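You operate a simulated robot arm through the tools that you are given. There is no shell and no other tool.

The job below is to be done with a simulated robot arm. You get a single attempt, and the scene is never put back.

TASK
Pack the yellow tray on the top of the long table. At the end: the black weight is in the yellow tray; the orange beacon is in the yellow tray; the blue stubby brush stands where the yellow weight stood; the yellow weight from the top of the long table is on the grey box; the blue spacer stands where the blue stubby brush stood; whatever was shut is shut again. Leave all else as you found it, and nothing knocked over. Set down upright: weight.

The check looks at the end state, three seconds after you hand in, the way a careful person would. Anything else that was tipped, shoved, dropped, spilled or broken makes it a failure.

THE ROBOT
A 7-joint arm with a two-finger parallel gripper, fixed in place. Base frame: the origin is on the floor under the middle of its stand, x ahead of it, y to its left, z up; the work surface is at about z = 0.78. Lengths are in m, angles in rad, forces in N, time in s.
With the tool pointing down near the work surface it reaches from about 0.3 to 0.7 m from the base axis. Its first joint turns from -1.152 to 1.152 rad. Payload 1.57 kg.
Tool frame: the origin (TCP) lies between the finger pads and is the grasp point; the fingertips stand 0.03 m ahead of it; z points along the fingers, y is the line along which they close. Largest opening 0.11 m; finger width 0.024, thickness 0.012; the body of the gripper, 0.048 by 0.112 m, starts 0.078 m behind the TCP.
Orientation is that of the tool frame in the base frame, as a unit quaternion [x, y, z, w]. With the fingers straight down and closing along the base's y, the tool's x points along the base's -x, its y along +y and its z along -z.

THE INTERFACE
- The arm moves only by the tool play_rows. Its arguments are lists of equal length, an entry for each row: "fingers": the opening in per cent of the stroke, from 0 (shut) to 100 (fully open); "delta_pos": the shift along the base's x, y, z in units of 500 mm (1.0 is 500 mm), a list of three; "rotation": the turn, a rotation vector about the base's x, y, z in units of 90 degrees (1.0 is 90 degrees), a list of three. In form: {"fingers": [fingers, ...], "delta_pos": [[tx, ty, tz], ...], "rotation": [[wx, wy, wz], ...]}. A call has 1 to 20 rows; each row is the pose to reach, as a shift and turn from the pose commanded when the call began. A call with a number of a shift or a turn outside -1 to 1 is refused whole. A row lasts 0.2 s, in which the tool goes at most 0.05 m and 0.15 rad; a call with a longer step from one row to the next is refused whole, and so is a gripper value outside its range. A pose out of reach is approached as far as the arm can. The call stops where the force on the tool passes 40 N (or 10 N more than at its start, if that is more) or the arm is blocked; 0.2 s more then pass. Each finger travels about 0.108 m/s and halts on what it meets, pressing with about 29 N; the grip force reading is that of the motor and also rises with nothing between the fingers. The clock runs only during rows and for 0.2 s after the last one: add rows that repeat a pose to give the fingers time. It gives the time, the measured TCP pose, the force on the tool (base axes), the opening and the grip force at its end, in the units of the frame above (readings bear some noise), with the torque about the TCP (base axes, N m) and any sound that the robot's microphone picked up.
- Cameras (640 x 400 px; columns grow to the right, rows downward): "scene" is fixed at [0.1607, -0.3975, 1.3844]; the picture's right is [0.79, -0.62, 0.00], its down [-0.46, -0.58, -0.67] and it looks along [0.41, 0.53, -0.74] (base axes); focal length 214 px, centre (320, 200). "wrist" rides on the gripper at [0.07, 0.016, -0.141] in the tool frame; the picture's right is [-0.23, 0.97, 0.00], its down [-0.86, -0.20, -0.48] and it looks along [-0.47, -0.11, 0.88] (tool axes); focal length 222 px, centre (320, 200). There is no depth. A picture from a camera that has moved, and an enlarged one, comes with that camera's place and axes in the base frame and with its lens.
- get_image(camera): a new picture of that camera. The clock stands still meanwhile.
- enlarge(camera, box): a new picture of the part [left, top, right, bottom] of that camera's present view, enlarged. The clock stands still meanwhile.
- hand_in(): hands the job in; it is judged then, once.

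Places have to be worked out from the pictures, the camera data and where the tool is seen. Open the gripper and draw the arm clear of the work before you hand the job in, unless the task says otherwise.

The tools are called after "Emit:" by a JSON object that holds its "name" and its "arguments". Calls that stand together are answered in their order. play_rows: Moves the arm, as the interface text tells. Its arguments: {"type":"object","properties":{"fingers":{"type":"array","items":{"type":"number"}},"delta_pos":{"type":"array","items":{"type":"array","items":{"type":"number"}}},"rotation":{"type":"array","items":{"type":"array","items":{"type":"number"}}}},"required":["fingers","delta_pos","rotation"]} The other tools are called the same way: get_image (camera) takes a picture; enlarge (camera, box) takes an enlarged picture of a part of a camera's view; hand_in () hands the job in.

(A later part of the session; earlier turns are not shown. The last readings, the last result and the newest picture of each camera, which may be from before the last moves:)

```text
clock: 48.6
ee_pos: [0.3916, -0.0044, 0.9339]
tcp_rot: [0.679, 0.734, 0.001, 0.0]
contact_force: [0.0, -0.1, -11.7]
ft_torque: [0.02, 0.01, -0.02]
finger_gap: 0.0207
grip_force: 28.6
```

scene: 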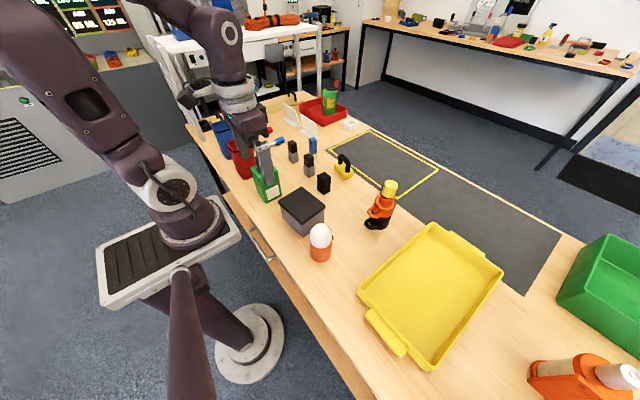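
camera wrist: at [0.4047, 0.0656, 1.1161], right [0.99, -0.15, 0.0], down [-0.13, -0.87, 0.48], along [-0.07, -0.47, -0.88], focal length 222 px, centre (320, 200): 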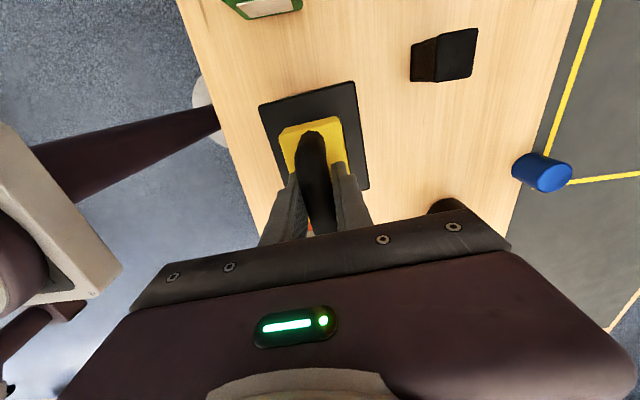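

Still hanging. Another few millimetres.

Emit:
{"name": "play_rows", "arguments": {"fingers": [0, 0, 0, 0], "delta_pos": [[0, 0, -0.002], [0, 0, -0.004], [0, 0, -0.006], [0, 0, -0.006]], "rotation": [[0, 0, 0], [0, 0, 0], [0, 0, 0], [0, 0, 0]]}}

Emit:
{"name": "enlarge", "arguments": {"camera": "scene", "box": [280, 170, 340, 230]}}

```text
clock: 49.4
ee_pos: [0.393, -0.0052, 0.9325]
tcp_rot: [0.679, 0.734, 0.001, 0.001]
contact_force: [-5.9, 0.7, 12.7]
ft_torque: [-0.18, -0.19, -0.04]
finger_gap: 0.0204
grip_force: 29.0
stopped in row 3: the force on the tool passed its limit at 48 N (the readings are from after the stop); the commanded pose is now the measured one
```

```text
6.67 times, centred on (310, 200) of scene
camera zoom: at [0.1604, -0.3975, 1.3845], right [0.79, -0.62, 0.0], down [-0.46, -0.58, -0.67], along [0.41, 0.53, -0.74], focal length 1430 px, centre (387, 200)
```

zoom: 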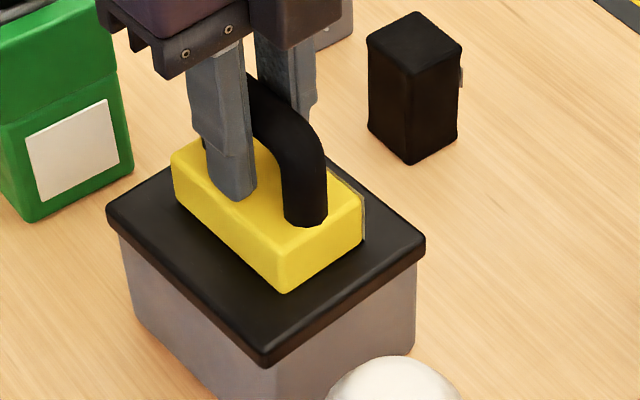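

Contact made with the lid (arm pressing ~13 N). I ease up half a millimetre, open the fingers and check.

Emit:
{"name": "play_rows", "arguments": {"fingers": [0, 0, 30, 60, 60], "delta_pos": [[0, 0, 0.001], [0, 0, 0.001], [0, 0, 0.001], [0, 0, 0.001], [0, 0, 0.001]], "rotation": [[0, 0, 0], [0, 0, 0], [0, 0, 0], [0, 0, 0], [0, 0, 0]]}}

Emit:
{"name": "enlarge", "arguments": {"camera": "scene", "box": [280, 170, 340, 230]}}

```text
clock: 50.5
ee_pos: [0.3938, -0.0056, 0.9339]
tcp_rot: [0.679, 0.734, 0.001, 0.001]
contact_force: [7.1, 1.0, 13.9]
ft_torque: [-0.17, 0.18, 0.06]
finger_gap: 0.0594
grip_force: 0.1
```

```text
6.67 times, centred on (310, 200) of scene
camera zoom: at [0.1608, -0.3975, 1.3844], right [0.79, -0.62, 0.0], down [-0.46, -0.58, -0.67], along [0.41, 0.53, -0.74], focal length 1430 px, centre (387, 200)
```

zoom: 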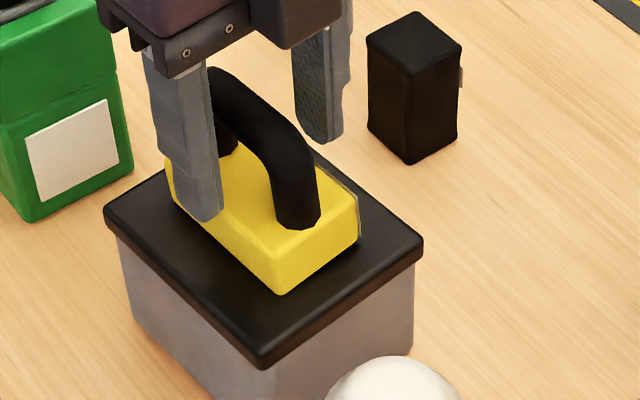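

Weight stands on the lid; a fingertip still seems to rest on the block. I raise straight up slowly to clear it.

Emit:
{"name": "play_rows", "arguments": {"fingers": [60, 60, 60, 60, 60, 60, 60], "delta_pos": [[0, 0, 0.004], [0, 0, 0.01], [0, 0, 0.03], [0, 0, 0.07], [0, 0, 0.12], [0, 0, 0.17], [0, 0, 0.17]], "rotation": [[0, 0, 0], [0, 0, 0], [0, 0, 0], [0, 0, 0], [0, 0, 0], [0, 0, 0], [0, 0, 0]]}}

Emit:
{"name": "enlarge", "arguments": {"camera": "scene", "box": [280, 170, 340, 230]}}

Emit:
{"name": "enlarge", "arguments": {"camera": "scene", "box": [270, 160, 350, 240]}}

Emit:
{"name": "get_image", "arguments": {"camera": "wrist"}}

```text
clock: 52.1
ee_pos: [0.3902, -0.0025, 1.0177]
tcp_rot: [0.679, 0.734, 0.002, 0.001]
contact_force: [0.0, 0.3, -0.2]
ft_torque: [0.02, 0.01, -0.01]
finger_gap: 0.0658
grip_force: 0.0
```

```text
6.67 times, centred on (310, 200) of scene
camera zoom: at [0.1607, -0.3975, 1.3844], right [0.79, -0.62, 0.0], down [-0.46, -0.58, -0.67], along [0.41, 0.53, -0.74], focal length 1430 px, centre (387, 200)
```

zoom: 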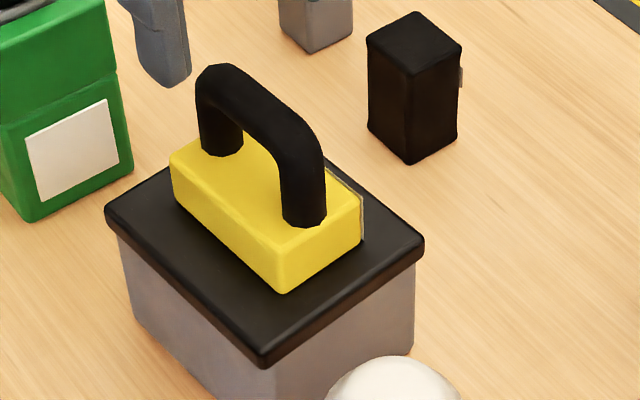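

```text
5.00 times, centred on (310, 200) of scene
camera zoom: at [0.1607, -0.3975, 1.3844], right [0.79, -0.62, 0.0], down [-0.46, -0.58, -0.67], along [0.41, 0.53, -0.74], focal length 1072 px, centre (370, 200)
```

zoom: 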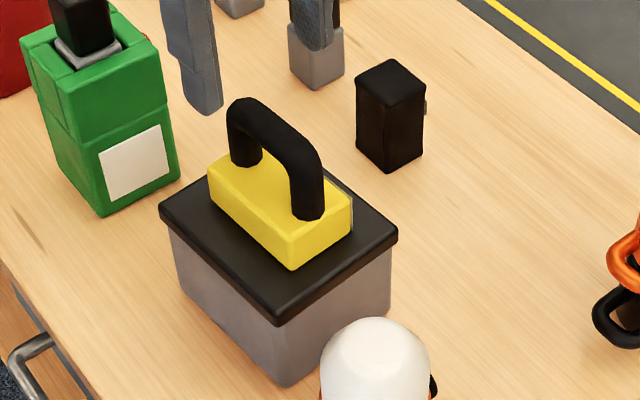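

```text
taken
camera wrist: at [0.4022, 0.0671, 1.1589], right [0.99, -0.15, 0.0], down [-0.13, -0.87, 0.48], along [-0.07, -0.47, -0.88], focal length 222 px, centre (320, 200)
```

wrist: 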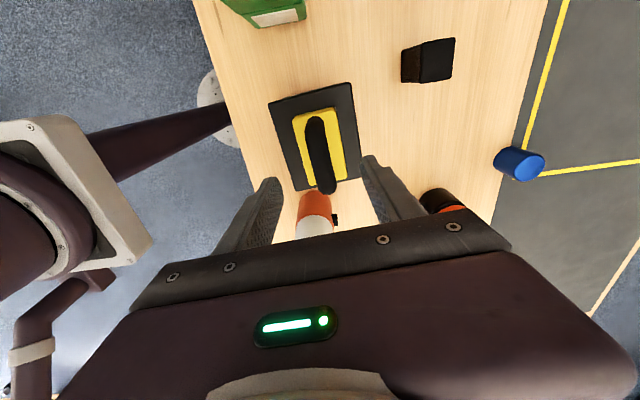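

The yellow weight stands upright on the grey box, and the box hasn't moved visibly. Next I move over the blue brush (≈(0.63, 0.24)) to measure it.

Emit:
{"name": "play_rows", "arguments": {"fingers": [60, 60, 60, 60, 60, 60, 60, 60, 60], "delta_pos": [[0.05, 0.05, 0], [0.1, 0.1, 0], [0.15, 0.15, 0], [0.2, 0.2, 0], [0.25, 0.25, 0], [0.3, 0.3, 0], [0.35, 0.35, 0], [0.414, 0.41, 0], [0.414, 0.41, 0]], "rotation": [[0, 0, 0], [0, 0, 0], [0, 0, 0], [0, 0, 0], [0, 0, 0], [0, 0, 0], [0, 0, 0], [0, 0, 0], [0, 0, 0]]}}

Emit:
{"name": "get_image", "arguments": {"camera": "wrist"}}

Emit:
{"name": "enlarge", "arguments": {"camera": "wrist", "box": [260, 40, 400, 160]}}

Emit:
{"name": "get_image", "arguments": {"camera": "scene"}}

```text
clock: 54.1
ee_pos: [0.6001, 0.1987, 1.0181]
tcp_rot: [0.679, 0.734, 0.002, 0.001]
contact_force: [0.0, -0.4, 0.1]
ft_torque: [0.01, -0.01, -0.01]
finger_gap: 0.0661
grip_force: 0.0
```

```text
taken
camera wrist: at [0.6127, 0.2691, 1.16], right [0.99, -0.15, 0.0], down [-0.13, -0.87, 0.48], along [-0.07, -0.47, -0.88], focal length 222 px, centre (320, 200)
```

wrist: 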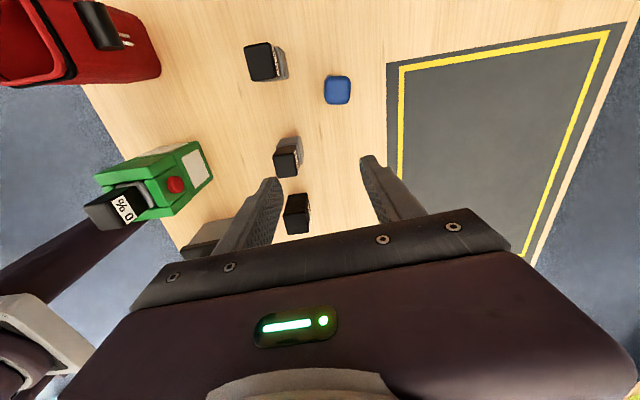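

```text
3.33 times, centred on (330, 100) of wrist
camera zoom: at [0.6127, 0.2691, 1.16], right [0.99, -0.15, 0.0], down [-0.13, -0.87, 0.48], along [-0.07, -0.47, -0.88], focal length 740 px, centre (287, 533)
```

zoom: 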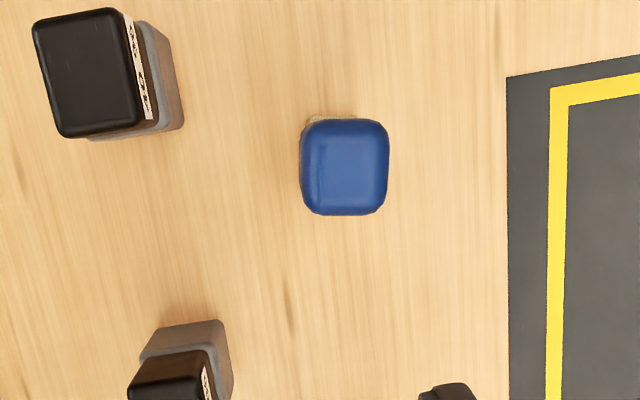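

```text
taken
```

scene: 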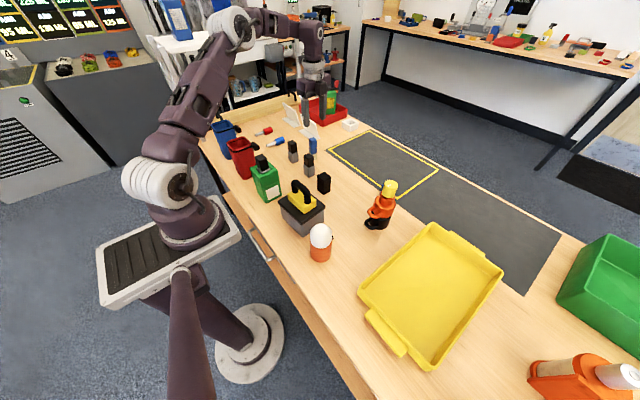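

Brush: top ≈0.88, ~0.03 m square, standing at ≈(0.628, 0.256), turned about −6°. I align above it and verify with the wrist camera.

Emit:
{"name": "play_rows", "arguments": {"fingers": [60, 60, 60, 60, 60, 60], "delta_pos": [[0.02, 0.04, -0.02], [0.04, 0.08, -0.06], [0.0564, 0.1134, -0.12], [0.0564, 0.1134, -0.16], [0.0564, 0.1134, -0.166], [0.0564, 0.1134, -0.166]], "rotation": [[0, 0, -0.03], [0, 0, -0.06], [0, 0, -0.09], [0, 0, -0.1156], [0, 0, -0.1156], [0, 0, -0.1156]]}}

Emit:
{"name": "get_image", "arguments": {"camera": "wrist"}}

Emit:
{"name": "enlarge", "arguments": {"camera": "wrist", "box": [240, 80, 420, 220]}}

Emit:
{"name": "enlarge", "arguments": {"camera": "scene", "box": [270, 90, 370, 180]}}

```text
clock: 55.5
ee_pos: [0.6285, 0.2556, 0.9335]
tcp_rot: [0.744, 0.668, 0.002, 0.001]
contact_force: [0.9, 0.3, 0.0]
ft_torque: [0.01, -0.02, -0.01]
finger_gap: 0.066
grip_force: 0.0
```

```text
taken
camera wrist: at [0.6527, 0.3227, 1.0752], right [0.94, -0.33, 0.0], down [-0.29, -0.83, 0.48], along [-0.15, -0.45, -0.88], focal length 222 px, centre (320, 200)
```

wrist: 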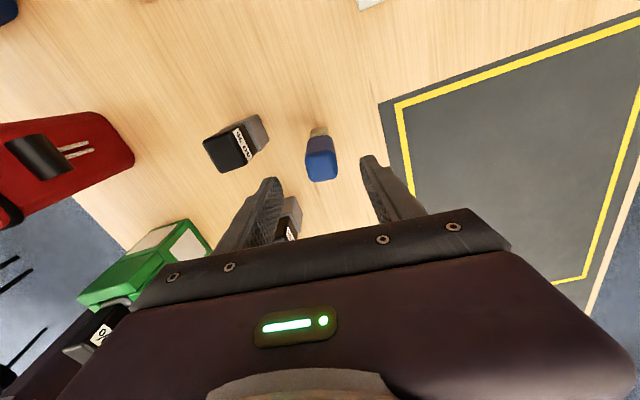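

```text
2.86 times, centred on (330, 150) of wrist
camera zoom: at [0.6527, 0.3227, 1.0752], right [0.94, -0.33, 0.0], down [-0.29, -0.83, 0.48], along [-0.15, -0.45, -0.88], focal length 635 px, centre (291, 343)
```

zoom: 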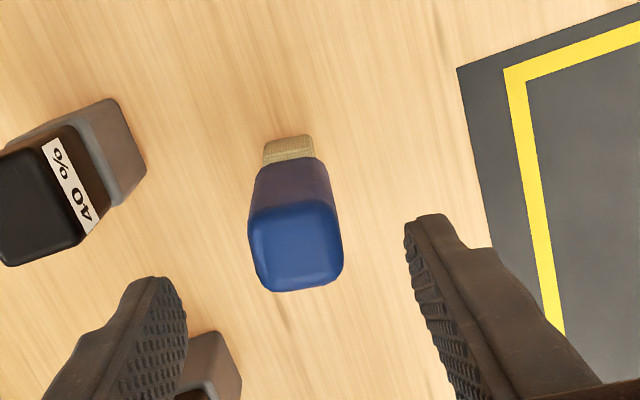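

```text
4.44 times, centred on (320, 135) of scene
camera zoom: at [0.1607, -0.3975, 1.3844], right [0.79, -0.62, 0.0], down [-0.46, -0.58, -0.67], along [0.41, 0.53, -0.74], focal length 953 px, centre (320, 489)
```

zoom: 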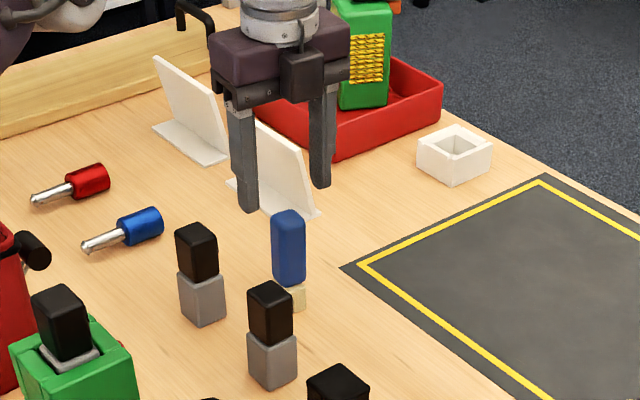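

The brush is nearly centred (≈2 mm off). I zoom in more to judge its yaw relative to the fingers.

Emit:
{"name": "enlarge", "arguments": {"camera": "wrist", "box": [295, 120, 350, 190]}}

```text
5.71 times, centred on (322, 155) of wrist
camera zoom: at [0.6527, 0.3227, 1.0752], right [0.94, -0.33, 0.0], down [-0.29, -0.83, 0.48], along [-0.15, -0.45, -0.88], focal length 1269 px, centre (306, 457)
```

zoom: 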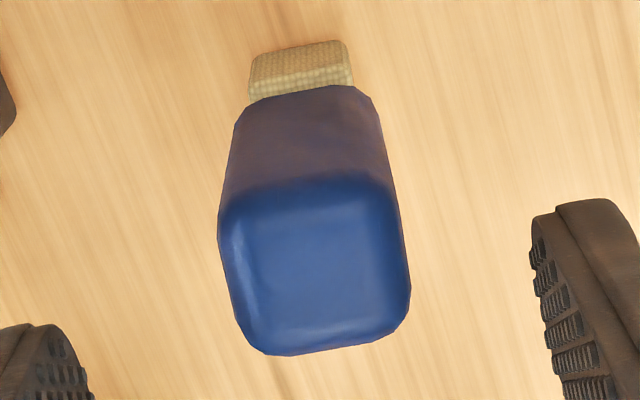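

Residual yaw is ~−5°; position within ~1 mm. I rotate slightly, descend onto the blue handle and close.

Emit:
{"name": "play_rows", "arguments": {"fingers": [60, 60, 60, 60, 60, 40, 20, 20, 20], "delta_pos": [[0.0026, 0, 0], [0.0026, 0, -0.05], [0.0026, 0, -0.11], [0.0026, 0, -0.16], [0.0026, 0, -0.17], [0.0026, 0, -0.17], [0.0026, 0, -0.17], [0.0026, 0, -0.17], [0.0026, 0, -0.17]], "rotation": [[0, 0, -0.056], [0, 0, -0.056], [0, 0, -0.056], [0, 0, -0.056], [0, 0, -0.056], [0, 0, -0.056], [0, 0, -0.056], [0, 0, -0.056], [0, 0, -0.056]]}}

Emit:
{"name": "enlarge", "arguments": {"camera": "scene", "box": [270, 90, 370, 180]}}

Emit:
{"name": "get_image", "arguments": {"camera": "wrist"}}

```text
clock: 57.5
ee_pos: [0.6295, 0.2573, 0.8497]
tcp_rot: [0.772, 0.636, 0.001, 0.001]
contact_force: [-0.6, 0.2, 1.1]
ft_torque: [-0.02, 0.0, -0.02]
finger_gap: 0.0298
grip_force: 28.9
```

```text
4.44 times, centred on (320, 135) of scene
camera zoom: at [0.1607, -0.3975, 1.3844], right [0.79, -0.62, 0.0], down [-0.46, -0.58, -0.67], along [0.41, 0.53, -0.74], focal length 953 px, centre (320, 489)
```

zoom: 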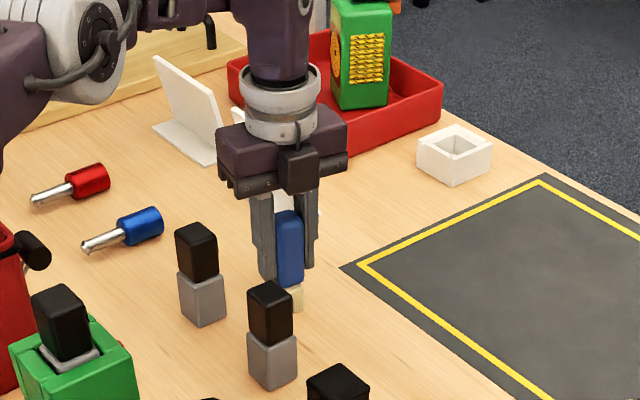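

```text
taken
camera wrist: at [0.6585, 0.3224, 0.991], right [0.91, -0.41, 0.0], down [-0.36, -0.8, 0.48], along [-0.19, -0.44, -0.88], focal length 222 px, centre (320, 200)
```

wrist: 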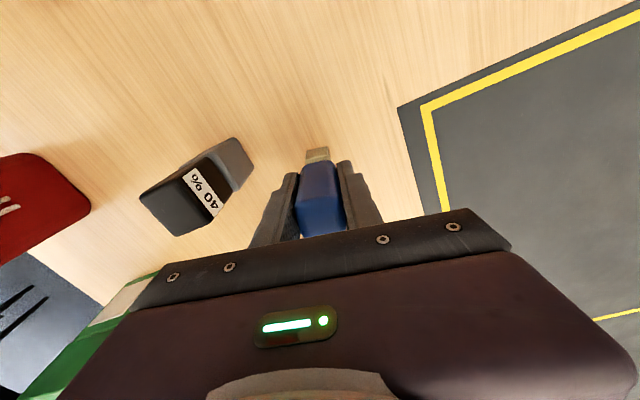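

Brush held (gap 0.0298). I lift it 5 cm, carry it to the yellow weight's original spot ≈(0.670, 0.096), and lower to just above contact.

Emit:
{"name": "play_rows", "arguments": {"fingers": [20, 20, 20, 20, 20, 20, 20, 20, 20, 20, 20, 20, 20, 20], "delta_pos": [[0, 0, 0.02], [0, 0, 0.06], [0, 0, 0.1], [0.01, -0.04, 0.1], [0.02, -0.1, 0.1], [0.04, -0.16, 0.1], [0.06, -0.22, 0.1], [0.07, -0.28, 0.1], [0.082, -0.3214, 0.1], [0.082, -0.3214, 0.08], [0.082, -0.3214, 0.05], [0.082, -0.3214, 0.02], [0.082, -0.3214, 0.005], [0.082, -0.3214, 0.005]], "rotation": [[0, 0, 0], [0, 0, 0], [0, 0, 0], [0, 0, 0], [0, 0, 0], [0, 0, 0], [0, 0, 0], [0, 0, 0], [0, 0, 0], [0, 0, 0], [0, 0, 0], [0, 0, 0], [0, 0, 0], [0, 0, 0]]}}

Emit:
{"name": "enlarge", "arguments": {"camera": "scene", "box": [290, 110, 390, 200]}}

Emit:
{"name": "get_image", "arguments": {"camera": "wrist"}}

```text
clock: 60.5
ee_pos: [0.6693, 0.0945, 0.8529]
tcp_rot: [0.772, 0.636, 0.001, 0.001]
contact_force: [0.2, -0.6, -0.6]
ft_torque: [-0.03, 0.0, 0.0]
finger_gap: 0.0296
grip_force: 29.1
```

```text
4.44 times, centred on (340, 155) of scene
camera zoom: at [0.1607, -0.3975, 1.3844], right [0.79, -0.62, 0.0], down [-0.46, -0.58, -0.67], along [0.41, 0.53, -0.74], focal length 953 px, centre (231, 400)
```

zoom: 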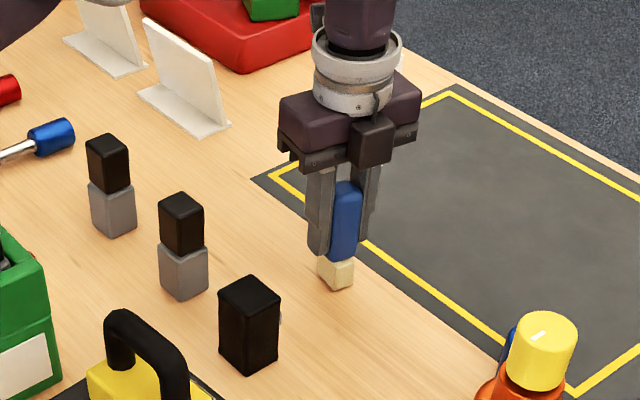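

```text
taken
camera wrist: at [0.6995, 0.1605, 0.994], right [0.91, -0.41, 0.0], down [-0.36, -0.8, 0.48], along [-0.19, -0.44, -0.88], focal length 222 px, centre (320, 200)
```

wrist: 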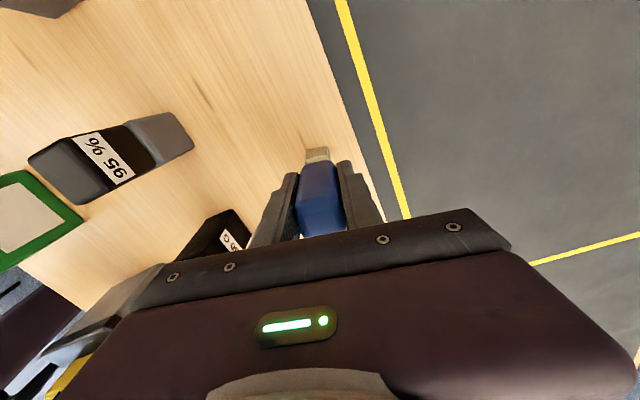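

Just 2.5 mm above the table. I lower gently to the pick-up height and check the force.

Emit:
{"name": "play_rows", "arguments": {"fingers": [20, 20, 20, 20], "delta_pos": [[0, 0, -0.002], [0, 0, -0.004], [0, 0, -0.0045], [0, 0, -0.0045]], "rotation": [[0, 0, 0], [0, 0, 0], [0, 0, 0], [0, 0, 0]]}}

```text
clock: 61.5
ee_pos: [0.67, 0.0965, 0.8506]
tcp_rot: [0.771, 0.637, 0.001, 0.002]
contact_force: [-0.1, 0.2, 0.2]
ft_torque: [0.01, -0.02, 0.0]
finger_gap: 0.0293
grip_force: 28.9
```

Essentially at the table. I lower another half millimetre and open the fingers.

Emit:
{"name": "play_rows", "arguments": {"fingers": [20, 35, 50, 60, 60], "delta_pos": [[0, 0, -0.001], [0, 0, -0.001], [0, 0, -0.001], [0, 0, -0.001], [0, 0, -0.001]], "rotation": [[0, 0, 0], [0, 0, 0], [0, 0, 0], [0, 0, 0], [0, 0, 0]]}}

Emit:
{"name": "enlarge", "arguments": {"camera": "scene", "box": [290, 110, 390, 200]}}

```text
clock: 62.8
ee_pos: [0.6706, 0.0965, 0.8493]
tcp_rot: [0.772, 0.636, 0.001, 0.001]
contact_force: [-0.2, 0.4, 0.7]
ft_torque: [0.0, 0.01, 0.02]
finger_gap: 0.0657
grip_force: 0.0
```

```text
4.44 times, centred on (340, 155) of scene
camera zoom: at [0.1607, -0.3975, 1.3844], right [0.79, -0.62, 0.0], down [-0.46, -0.58, -0.67], along [0.41, 0.53, -0.74], focal length 953 px, centre (231, 400)
```

zoom: 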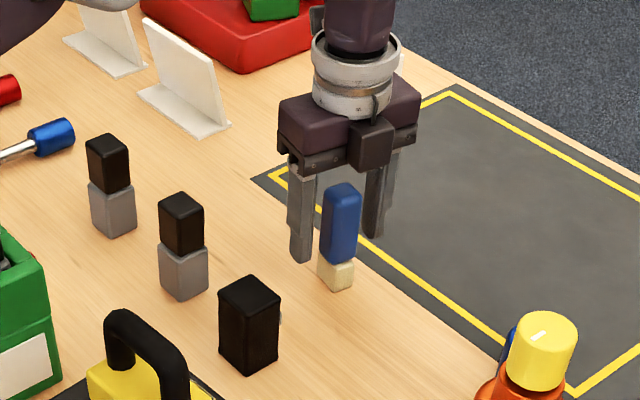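

Brush stands upright on the spot. I rise clear, then move toward the blue spacer (≈(0.70, −0.10)) to measure it.

Emit:
{"name": "play_rows", "arguments": {"fingers": [60, 60, 60, 60, 60, 60, 60, 60, 60, 60], "delta_pos": [[0, 0, 0.04], [0, 0, 0.1], [0, 0, 0.16], [0, 0, 0.22], [-0.02, -0.05, 0.23], [-0.02, -0.11, 0.23], [-0.02, -0.17, 0.23], [-0.02, -0.23, 0.23], [-0.02, -0.252, 0.23], [-0.02, -0.252, 0.23]], "rotation": [[0, 0, 0], [0, 0, 0], [0, 0, 0], [0, 0, 0], [0, 0, 0], [0, 0, 0], [0, 0, 0], [0, 0, 0], [0, 0, 0], [0, 0, 0]]}}

Emit:
{"name": "get_image", "arguments": {"camera": "wrist"}}

Emit:
{"name": "enlarge", "arguments": {"camera": "wrist", "box": [280, 80, 420, 220]}}

Emit:
{"name": "enlarge", "arguments": {"camera": "scene", "box": [290, 110, 420, 250]}}

```text
clock: 65.0
ee_pos: [0.6587, -0.0304, 0.9641]
tcp_rot: [0.772, 0.636, 0.002, 0.002]
contact_force: [0.3, -0.3, -0.8]
ft_torque: [-0.01, 0.02, 0.0]
finger_gap: 0.0663
grip_force: 0.1
```

```text
taken
camera wrist: at [0.6893, 0.0345, 1.1056], right [0.91, -0.41, 0.0], down [-0.36, -0.8, 0.48], along [-0.19, -0.44, -0.88], focal length 222 px, centre (320, 200)
```

wrist: 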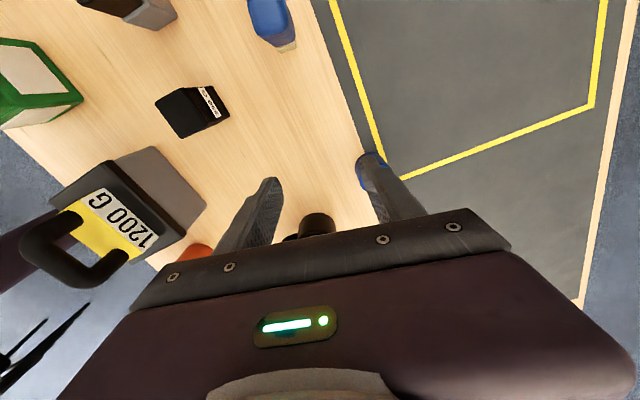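

```text
2.86 times, centred on (350, 150) of wrist
camera zoom: at [0.6893, 0.0345, 1.1056], right [0.91, -0.41, 0.0], down [-0.36, -0.8, 0.48], along [-0.19, -0.44, -0.88], focal length 635 px, centre (234, 343)
```

zoom: 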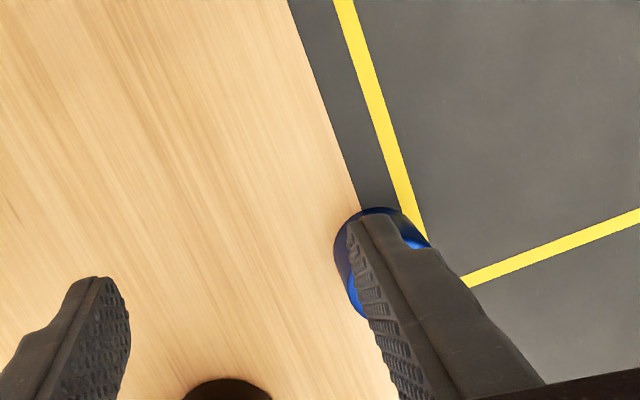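

```text
2.86 times, centred on (355, 180) of scene
camera zoom: at [0.1607, -0.3976, 1.3844], right [0.79, -0.62, 0.0], down [-0.46, -0.58, -0.67], along [0.41, 0.53, -0.74], focal length 613 px, centre (220, 257)
```

zoom: 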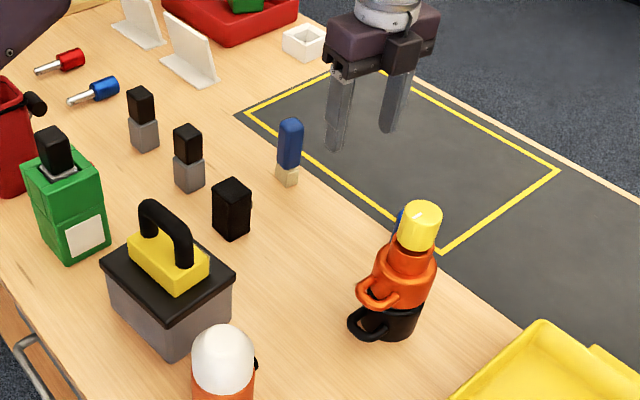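

The right finger hides the spacer. I open the fingers fully and shift outward to see it between the fingers (also testing reach).

Emit:
{"name": "play_rows", "arguments": {"fingers": [80, 100, 100, 100], "delta_pos": [[0.02, -0.01, -0.02], [0.05, -0.03, -0.05], [0.07, -0.05, -0.08], [0.07, -0.05, -0.08]], "rotation": [[0, 0, 0], [0, 0, 0], [0, 0, 0], [0, 0, 0]]}}

Emit:
{"name": "get_image", "arguments": {"camera": "wrist"}}

Emit:
{"name": "enlarge", "arguments": {"camera": "wrist", "box": [240, 80, 420, 240]}}

```text
clock: 66.0
ee_pos: [0.6914, -0.0472, 0.9284]
tcp_rot: [0.769, 0.64, -0.001, 0.0]
contact_force: [0.1, 0.1, -0.4]
ft_torque: [0.02, 0.0, 0.0]
finger_gap: 0.1099
grip_force: 0.0
out of reach, approached as far as the arm can: row 3
```

```text
taken
camera wrist: at [0.7214, 0.016, 1.0693], right [0.92, -0.4, 0.0], down [-0.35, -0.8, 0.48], along [-0.19, -0.44, -0.88], focal length 222 px, centre (320, 200)
```

wrist: 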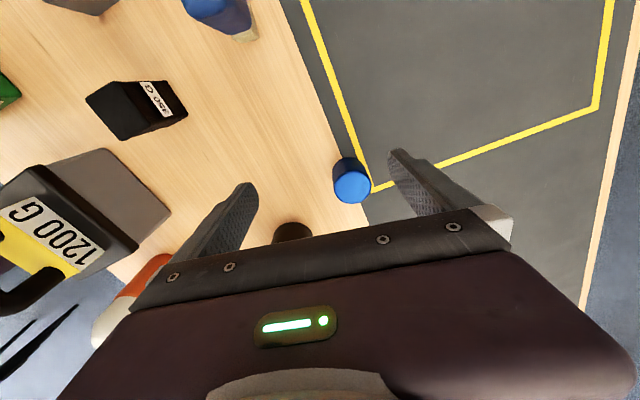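

```text
2.50 times, centred on (330, 160) of wrist
camera zoom: at [0.7214, 0.016, 1.0693], right [0.92, -0.4, 0.0], down [-0.35, -0.8, 0.48], along [-0.19, -0.44, -0.88], focal length 555 px, centre (295, 300)
```

zoom: 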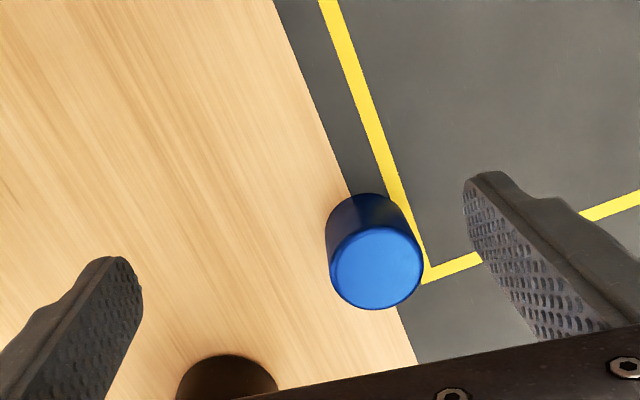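

The spacer sits at ≈(0.710, −0.101), r≈0.717 — just beyond vertical reach, so I'll grasp it with the tool tilted outward ~15°, closing tangentially. First I back off a bit, rise, and yaw the gripper +90°.

Emit:
{"name": "play_rows", "arguments": {"fingers": [100, 100, 100, 100, 100, 100, 100, 100, 100, 100, 100, 100], "delta_pos": [[-0.02, 0.01, 0.03], [-0.04, 0.02, 0.07], [-0.064, 0.02, 0.106], [-0.064, 0.02, 0.106], [-0.064, 0.02, 0.106], [-0.064, 0.02, 0.106], [-0.064, 0.02, 0.106], [-0.064, 0.02, 0.106], [-0.064, 0.02, 0.106], [-0.064, 0.02, 0.106], [-0.064, 0.02, 0.106], [-0.064, 0.02, 0.106]], "rotation": [[0, 0, 0.09], [0, 0, 0.18], [0, 0, 0.27], [0, 0, 0.36], [0, 0, 0.45], [0, 0, 0.54], [0, 0, 0.63], [0, 0, 0.72], [0, 0, 0.81], [0, 0, 0.9], [0, 0, 0.99], [0, 0, 0.99]]}}

Emit:
{"name": "get_image", "arguments": {"camera": "wrist"}}

Emit:
{"name": "get_image", "arguments": {"camera": "scene"}}

```text
clock: 68.5
ee_pos: [0.6621, -0.045, 0.9772]
tcp_rot: [0.104, 0.995, 0.002, 0.0]
contact_force: [0.9, -0.1, 0.4]
ft_torque: [0.0, -0.01, 0.0]
finger_gap: 0.1098
grip_force: 0.0
```

```text
taken
camera wrist: at [0.5994, -0.0164, 1.1187], right [0.42, 0.91, 0.0], down [0.8, -0.37, 0.48], along [0.43, -0.2, -0.88], focal length 222 px, centre (320, 200)
```

wrist: 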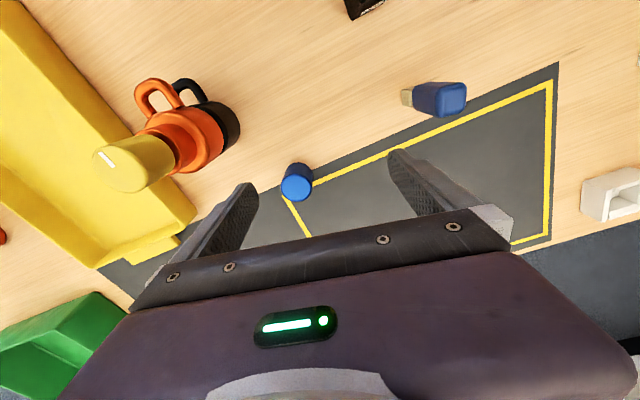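

```text
taken
```

scene: 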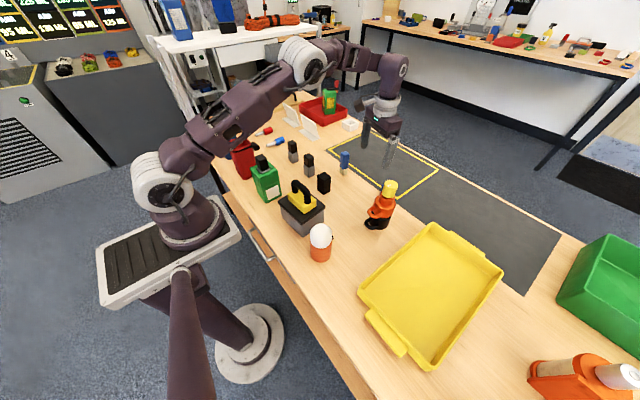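

Orientation is set. Now I tilt the tool outward by 15° about its closing axis and move to hover by the spacer.

Emit:
{"name": "play_rows", "arguments": {"fingers": [100, 100, 100, 100, 100, 100], "delta_pos": [[0.01, -0.02, -0.02], [0.02, -0.04, -0.05], [0.035, -0.06, -0.09], [0.05, -0.09, -0.13], [0.056, -0.1, -0.154], [0.056, -0.1, -0.154]], "rotation": [[-0.009, -0.041, 0], [-0.0175, -0.082, 0], [-0.026, -0.123, 0], [-0.0345, -0.1631, 0], [-0.0345, -0.1631, 0], [-0.0345, -0.1631, 0]]}}

Emit:
{"name": "get_image", "arguments": {"camera": "wrist"}}

Emit:
{"name": "enlarge", "arguments": {"camera": "wrist", "box": [220, 80, 420, 240]}}

Emit:
{"name": "enlarge", "arguments": {"camera": "scene", "box": [330, 110, 430, 240]}}

```text
clock: 70.0
ee_pos: [0.6894, -0.0946, 0.8998]
tcp_rot: [0.103, 0.986, -0.013, 0.13]
contact_force: [0.4, 1.3, 0.0]
ft_torque: [-0.01, 0.0, -0.02]
finger_gap: 0.1098
grip_force: 0.0
```

```text
taken
camera wrist: at [0.5936, -0.058, 1.0186], right [0.41, 0.91, 0.06], down [0.65, -0.34, 0.68], along [0.64, -0.24, -0.73], focal length 222 px, centre (320, 200)
```

wrist: 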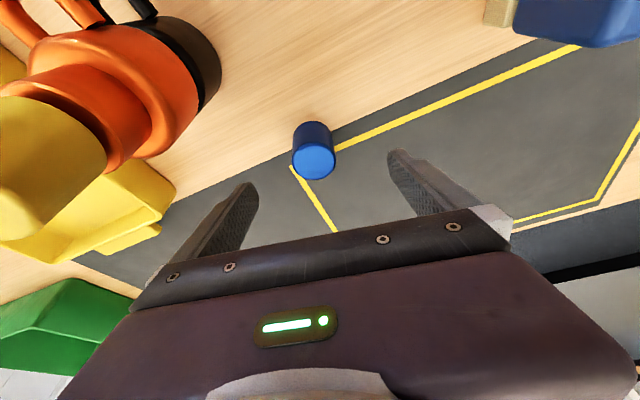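

```text
2.50 times, centred on (320, 160) of wrist
camera zoom: at [0.5936, -0.058, 1.0186], right [0.41, 0.91, 0.06], down [0.65, -0.34, 0.68], along [0.64, -0.24, -0.73], focal length 555 px, centre (320, 300)
```

zoom: 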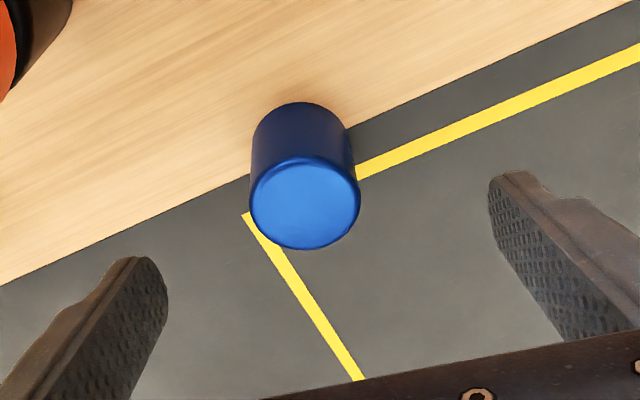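

```text
3.08 times, centred on (380, 175) of scene
camera zoom: at [0.1607, -0.3976, 1.3844], right [0.79, -0.62, 0.0], down [-0.46, -0.58, -0.67], along [0.41, 0.53, -0.74], focal length 660 px, centre (135, 277)
```

zoom: 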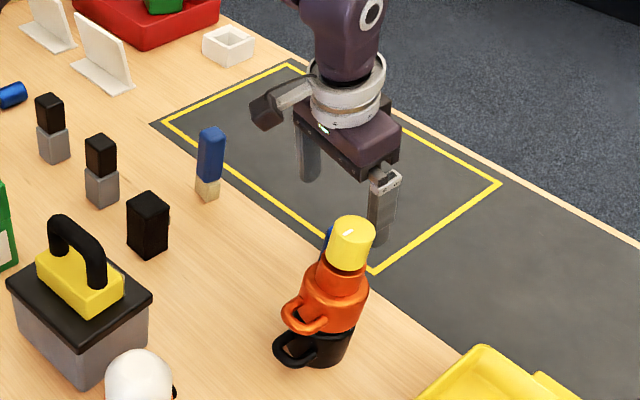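

The tilted pose is reachable. The spacer is ~7 mm toward −y and ~2 cm farther out; I move over it, descend, and check before closing.

Emit:
{"name": "play_rows", "arguments": {"fingers": [100, 100, 100, 100, 100, 100], "delta_pos": [[0.02, -0.011, 0], [0.038, -0.022, -0.03], [0.038, -0.022, -0.08], [0.038, -0.022, -0.12], [0.038, -0.022, -0.15], [0.038, -0.022, -0.15]], "rotation": [[0, 0, 0], [0, 0, 0], [0, 0, 0], [0, 0, 0], [0, 0, 0], [0, 0, 0]]}}

Emit:
{"name": "enlarge", "arguments": {"camera": "wrist", "box": [220, 80, 420, 240]}}

Emit:
{"name": "enlarge", "arguments": {"camera": "scene", "box": [330, 110, 430, 240]}}

```text
clock: 71.3
ee_pos: [0.7116, -0.1059, 0.8264]
tcp_rot: [0.103, 0.986, -0.012, 0.13]
contact_force: [-0.2, 0.5, 0.0]
ft_torque: [0.01, 0.02, 0.02]
finger_gap: 0.1102
grip_force: 0.2
```

```text
2.50 times, centred on (320, 160) of wrist
camera zoom: at [0.6147, -0.0686, 0.9445], right [0.41, 0.91, 0.06], down [0.65, -0.34, 0.68], along [0.64, -0.24, -0.73], focal length 555 px, centre (320, 300)
```

zoom: 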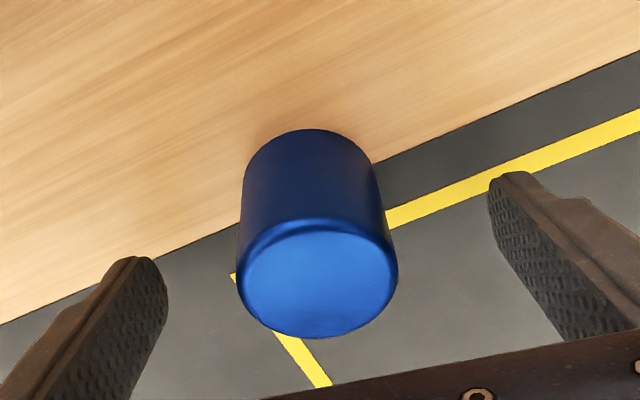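

```text
3.08 times, centred on (380, 175) of scene
camera zoom: at [0.1607, -0.3975, 1.3844], right [0.79, -0.62, 0.0], down [-0.46, -0.58, -0.67], along [0.41, 0.53, -0.74], focal length 660 px, centre (135, 277)
```

zoom: 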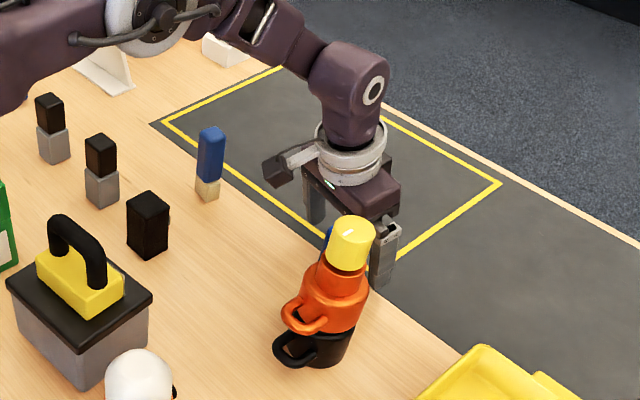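

Centred within ~3 mm. I lower 7 mm more and close on the spacer.

Emit:
{"name": "play_rows", "arguments": {"fingers": [100, 100, 80, 55, 30, 20, 20], "delta_pos": [[0, 0, -0.007], [0, 0, -0.014], [0, 0, -0.014], [0, 0, -0.014], [0, 0, -0.014], [0, 0, -0.014], [0, 0, -0.014]], "rotation": [[0, 0, 0], [0, 0, 0], [0, 0, 0], [0, 0, 0], [0, 0, 0], [0, 0, 0], [0, 0, 0]]}}

Emit:
{"name": "enlarge", "arguments": {"camera": "wrist", "box": [220, 80, 420, 240]}}

```text
clock: 73.0
ee_pos: [0.7099, -0.1052, 0.8185]
tcp_rot: [0.103, 0.986, -0.012, 0.13]
contact_force: [-0.1, 0.3, 1.0]
ft_torque: [0.02, 0.03, 0.0]
finger_gap: 0.0448
grip_force: 28.6
```

```text
2.50 times, centred on (320, 160) of wrist
camera zoom: at [0.6131, -0.0689, 0.9376], right [0.41, 0.91, 0.06], down [0.65, -0.34, 0.68], along [0.64, -0.24, -0.73], focal length 555 px, centre (320, 300)
```

zoom: 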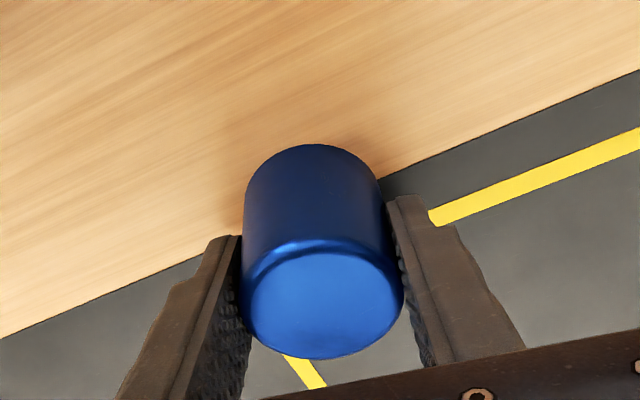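

Spacer gripped (0.0448 m diameter). I lift it and begin retracting, checking the hold.

Emit:
{"name": "play_rows", "arguments": {"fingers": [20, 20, 20, 20], "delta_pos": [[0, 0, 0.02], [0, 0, 0.06], [-0.01, 0.012, 0.1], [-0.01, 0.012, 0.1]], "rotation": [[0, 0, 0], [0, 0, 0], [0, 0, 0], [0, 0, 0]]}}

Emit:
{"name": "enlarge", "arguments": {"camera": "scene", "box": [330, 110, 430, 240]}}

Emit:
{"name": "enlarge", "arguments": {"camera": "wrist", "box": [220, 80, 420, 240]}}

```text
clock: 74.0
ee_pos: [0.7061, -0.1021, 0.8681]
tcp_rot: [0.102, 0.986, -0.013, 0.13]
contact_force: [-0.5, 0.2, -1.1]
ft_torque: [0.0, -0.01, 0.0]
finger_gap: 0.0452
grip_force: 29.2
```

```text
3.08 times, centred on (380, 175) of scene
camera zoom: at [0.1608, -0.3975, 1.3844], right [0.79, -0.62, 0.0], down [-0.46, -0.58, -0.67], along [0.41, 0.53, -0.74], focal length 660 px, centre (135, 277)
```

zoom: 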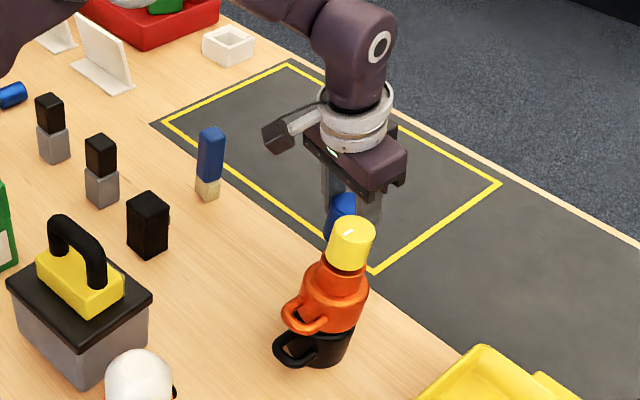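

```text
2.50 times, centred on (320, 160) of wrist
camera zoom: at [0.6095, -0.0649, 0.987], right [0.41, 0.91, 0.06], down [0.65, -0.34, 0.68], along [0.64, -0.24, -0.73], focal length 555 px, centre (320, 300)
```

zoom: 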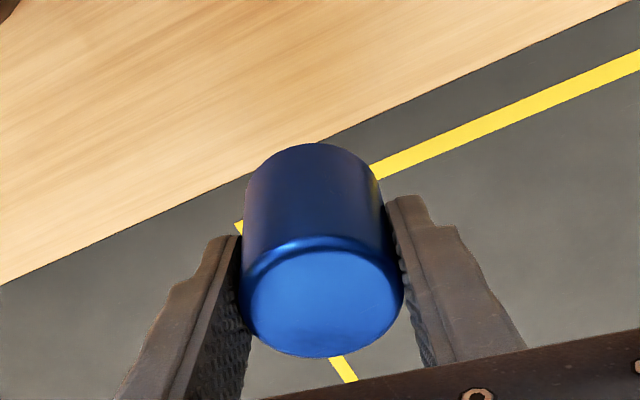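

The spacer is held firmly and upright. I carry it up and around to the brush's original spot (0.629, 0.257), yawing to stay radial.

Emit:
{"name": "play_rows", "arguments": {"fingers": [20, 20, 20, 20, 20, 20, 20, 20, 20, 20, 20, 20, 20, 20, 20], "delta_pos": [[-0.02, 0.03, 0.064], [-0.05, 0.08, 0.124], [-0.074, 0.14, 0.174], [-0.1, 0.2, 0.204], [-0.13, 0.27, 0.214], [-0.16, 0.34, 0.214], [-0.18, 0.41, 0.214], [-0.2, 0.48, 0.214], [-0.2, 0.55, 0.214], [-0.19, 0.62, 0.214], [-0.18, 0.68, 0.214], [-0.152, 0.714, 0.184], [-0.152, 0.714, 0.124], [-0.152, 0.714, 0.064], [-0.152, 0.714, 0.064]], "rotation": [[0, 0, 0], [0, 0, 0], [0, 0, 0.038], [0, 0, 0.076], [0, 0, 0.114], [0, 0, 0.152], [0, 0, 0.19], [0, 0, 0.228], [0, 0, 0.266], [0, 0, 0.304], [0, 0, 0.342], [0, 0, 0.378], [0, 0, 0.378], [0, 0, 0.378], [0, 0, 0.378]]}}

Emit:
{"name": "get_image", "arguments": {"camera": "wrist"}}

Emit:
{"name": "get_image", "arguments": {"camera": "scene"}}

Emit:
{"name": "enlarge", "arguments": {"camera": "scene", "box": [270, 80, 400, 200]}}

```text
clock: 77.2
ee_pos: [0.6308, 0.2551, 0.899]
tcp_rot: [-0.19, 0.973, 0.026, 0.128]
contact_force: [-0.7, 0.8, -1.7]
ft_torque: [0.01, 0.0, -0.01]
finger_gap: 0.0448
grip_force: 28.9
```

```text
taken
camera wrist: at [0.5295, 0.2295, 1.0178], right [-0.16, 0.98, 0.06], down [0.73, 0.08, 0.68], along [0.67, 0.16, -0.73], focal length 222 px, centre (320, 200)
```

wrist: 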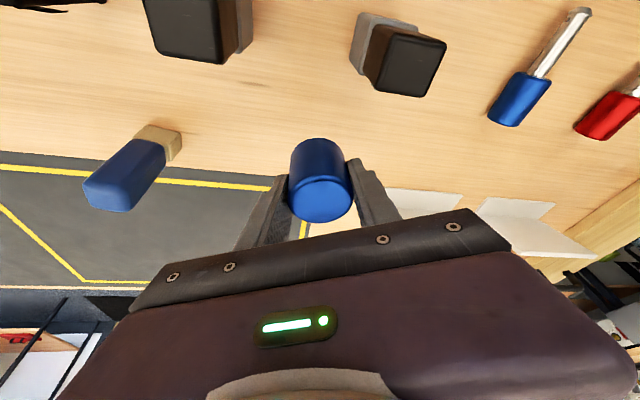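

```text
taken
```

scene: 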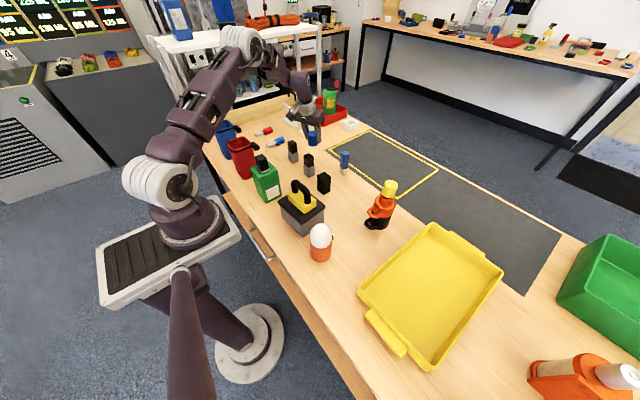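

```text
3.33 times, centred on (335, 140) of scene
camera zoom: at [0.1608, -0.3975, 1.3844], right [0.79, -0.62, 0.0], down [-0.46, -0.58, -0.67], along [0.41, 0.53, -0.74], focal length 715 px, centre (270, 400)
```

zoom: 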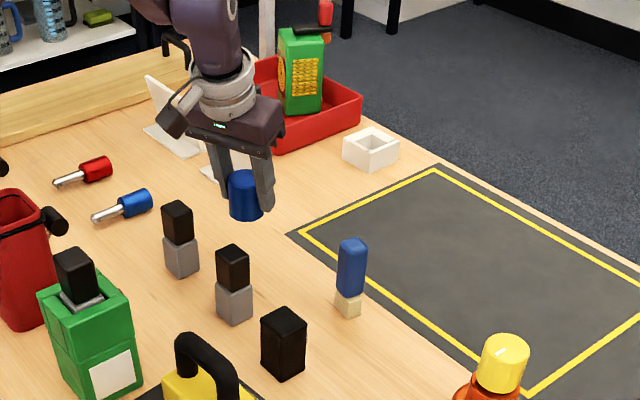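

Above the brush's old spot. I lower it to just above the table.

Emit:
{"name": "play_rows", "arguments": {"fingers": [20, 20, 20, 20, 20, 20], "delta_pos": [[0, 0.002, -0.04], [0, 0.002, -0.09], [0, 0.002, -0.13], [0, 0.002, -0.15], [0, 0.002, -0.158], [0, 0.002, -0.158]], "rotation": [[0, 0, 0], [0, 0, 0], [0, 0, 0], [0, 0, 0], [0, 0, 0], [0, 0, 0]]}}

Emit:
{"name": "enlarge", "arguments": {"camera": "scene", "box": [270, 90, 370, 180]}}

```text
clock: 78.5
ee_pos: [0.6302, 0.2579, 0.8232]
tcp_rot: [-0.19, 0.973, 0.026, 0.127]
contact_force: [-0.3, 0.0, -1.1]
ft_torque: [0.01, 0.01, 0.01]
finger_gap: 0.0451
grip_force: 28.8
```

```text
4.44 times, centred on (320, 135) of scene
camera zoom: at [0.1608, -0.3975, 1.3844], right [0.79, -0.62, 0.0], down [-0.46, -0.58, -0.67], along [0.41, 0.53, -0.74], focal length 953 px, centre (320, 489)
```

zoom: 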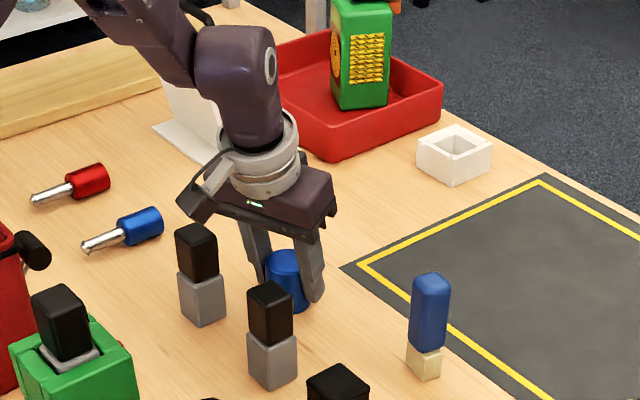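

About 3 mm to go. I lower in 1 mm steps to the pick-up height and read the force.

Emit:
{"name": "play_rows", "arguments": {"fingers": [20, 20, 20, 20], "delta_pos": [[0, 0, -0.002], [0, 0, -0.004], [0, 0, -0.005], [0, 0, -0.005]], "rotation": [[0, 0, 0], [0, 0, 0], [0, 0, 0], [0, 0, 0]]}}

```text
clock: 79.5
ee_pos: [0.6306, 0.2579, 0.8199]
tcp_rot: [-0.191, 0.973, 0.026, 0.129]
contact_force: [-0.2, 0.2, 0.6]
ft_torque: [-0.08, -0.06, -0.01]
finger_gap: 0.0451
grip_force: 28.8
```

Contact detected. I release the spacer by opening the fingers and check that it stands.

Emit:
{"name": "play_rows", "arguments": {"fingers": [45, 60, 75, 75], "delta_pos": [[0, 0, 0], [0, 0, 0], [0, 0, 0], [0, 0, 0]], "rotation": [[0, 0, 0], [0, 0, 0], [0, 0, 0], [0, 0, 0]]}}

Emit:
{"name": "enlarge", "arguments": {"camera": "wrist", "box": [220, 80, 420, 240]}}

Emit:
{"name": "enlarge", "arguments": {"camera": "scene", "box": [270, 90, 370, 180]}}

```text
clock: 80.5
ee_pos: [0.6308, 0.2589, 0.8198]
tcp_rot: [-0.19, 0.973, 0.026, 0.127]
contact_force: [-0.1, -0.1, 0.0]
ft_torque: [0.01, 0.0, 0.01]
finger_gap: 0.0824
grip_force: 0.0
```

```text
2.50 times, centred on (320, 160) of wrist
camera zoom: at [0.5294, 0.2334, 0.938], right [-0.16, 0.98, 0.06], down [0.73, 0.08, 0.68], along [0.67, 0.16, -0.73], focal length 555 px, centre (320, 300)
```

zoom: 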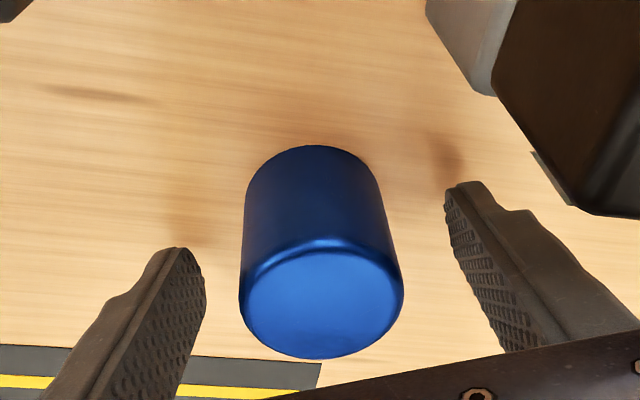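

```text
4.44 times, centred on (320, 135) of scene
camera zoom: at [0.1607, -0.3975, 1.3844], right [0.79, -0.62, 0.0], down [-0.46, -0.58, -0.67], along [0.41, 0.53, -0.74], focal length 953 px, centre (320, 489)
```

zoom: 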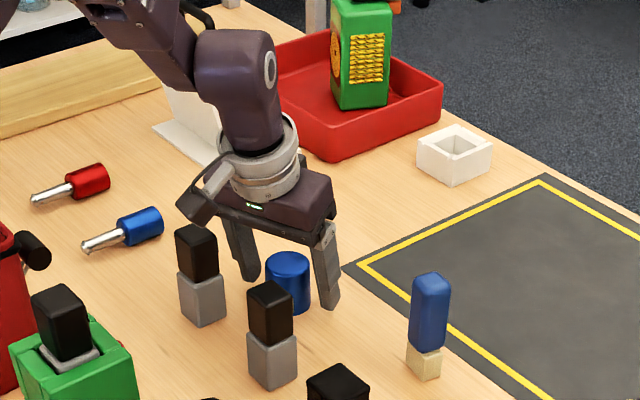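

Spacer stands in place. I rise straight up, then remove the tilt.

Emit:
{"name": "play_rows", "arguments": {"fingers": [75, 75, 75, 75, 75, 75, 75, 75], "delta_pos": [[0, 0, 0.03], [0, 0, 0.08], [0, 0, 0.14], [0, 0, 0.2], [0, 0, 0.26], [-0.02, -0.01, 0.28], [-0.04, -0.02, 0.28], [-0.04, -0.02, 0.28]], "rotation": [[0, 0, 0], [0, 0, 0], [0, 0, 0], [-0.016, 0.04, 0], [-0.032, 0.08, 0], [-0.048, 0.12, 0], [-0.0627, 0.1544, 0], [-0.0627, 0.1544, 0]]}}

Emit:
{"name": "enlarge", "arguments": {"camera": "scene", "box": [270, 90, 370, 190]}}

```text
clock: 82.3
ee_pos: [0.6086, 0.2476, 0.9588]
tcp_rot: [-0.192, 0.981, 0.002, 0.0]
contact_force: [0.2, 0.0, 0.4]
ft_torque: [0.02, 0.0, 0.03]
finger_gap: 0.0825
grip_force: 0.1
```

```text
4.00 times, centred on (320, 140) of scene
camera zoom: at [0.1607, -0.3975, 1.3844], right [0.79, -0.62, 0.0], down [-0.46, -0.58, -0.67], along [0.41, 0.53, -0.74], focal length 858 px, centre (320, 440)
```

zoom: 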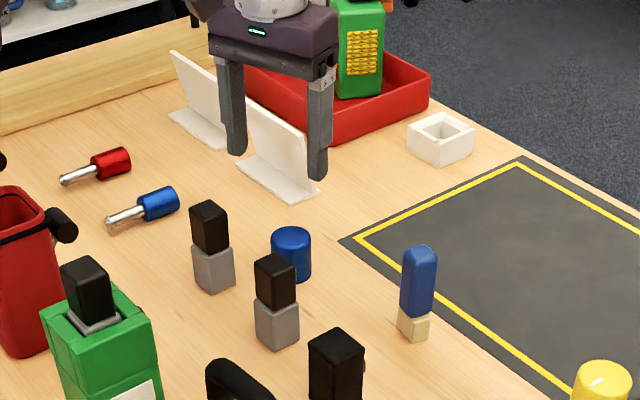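

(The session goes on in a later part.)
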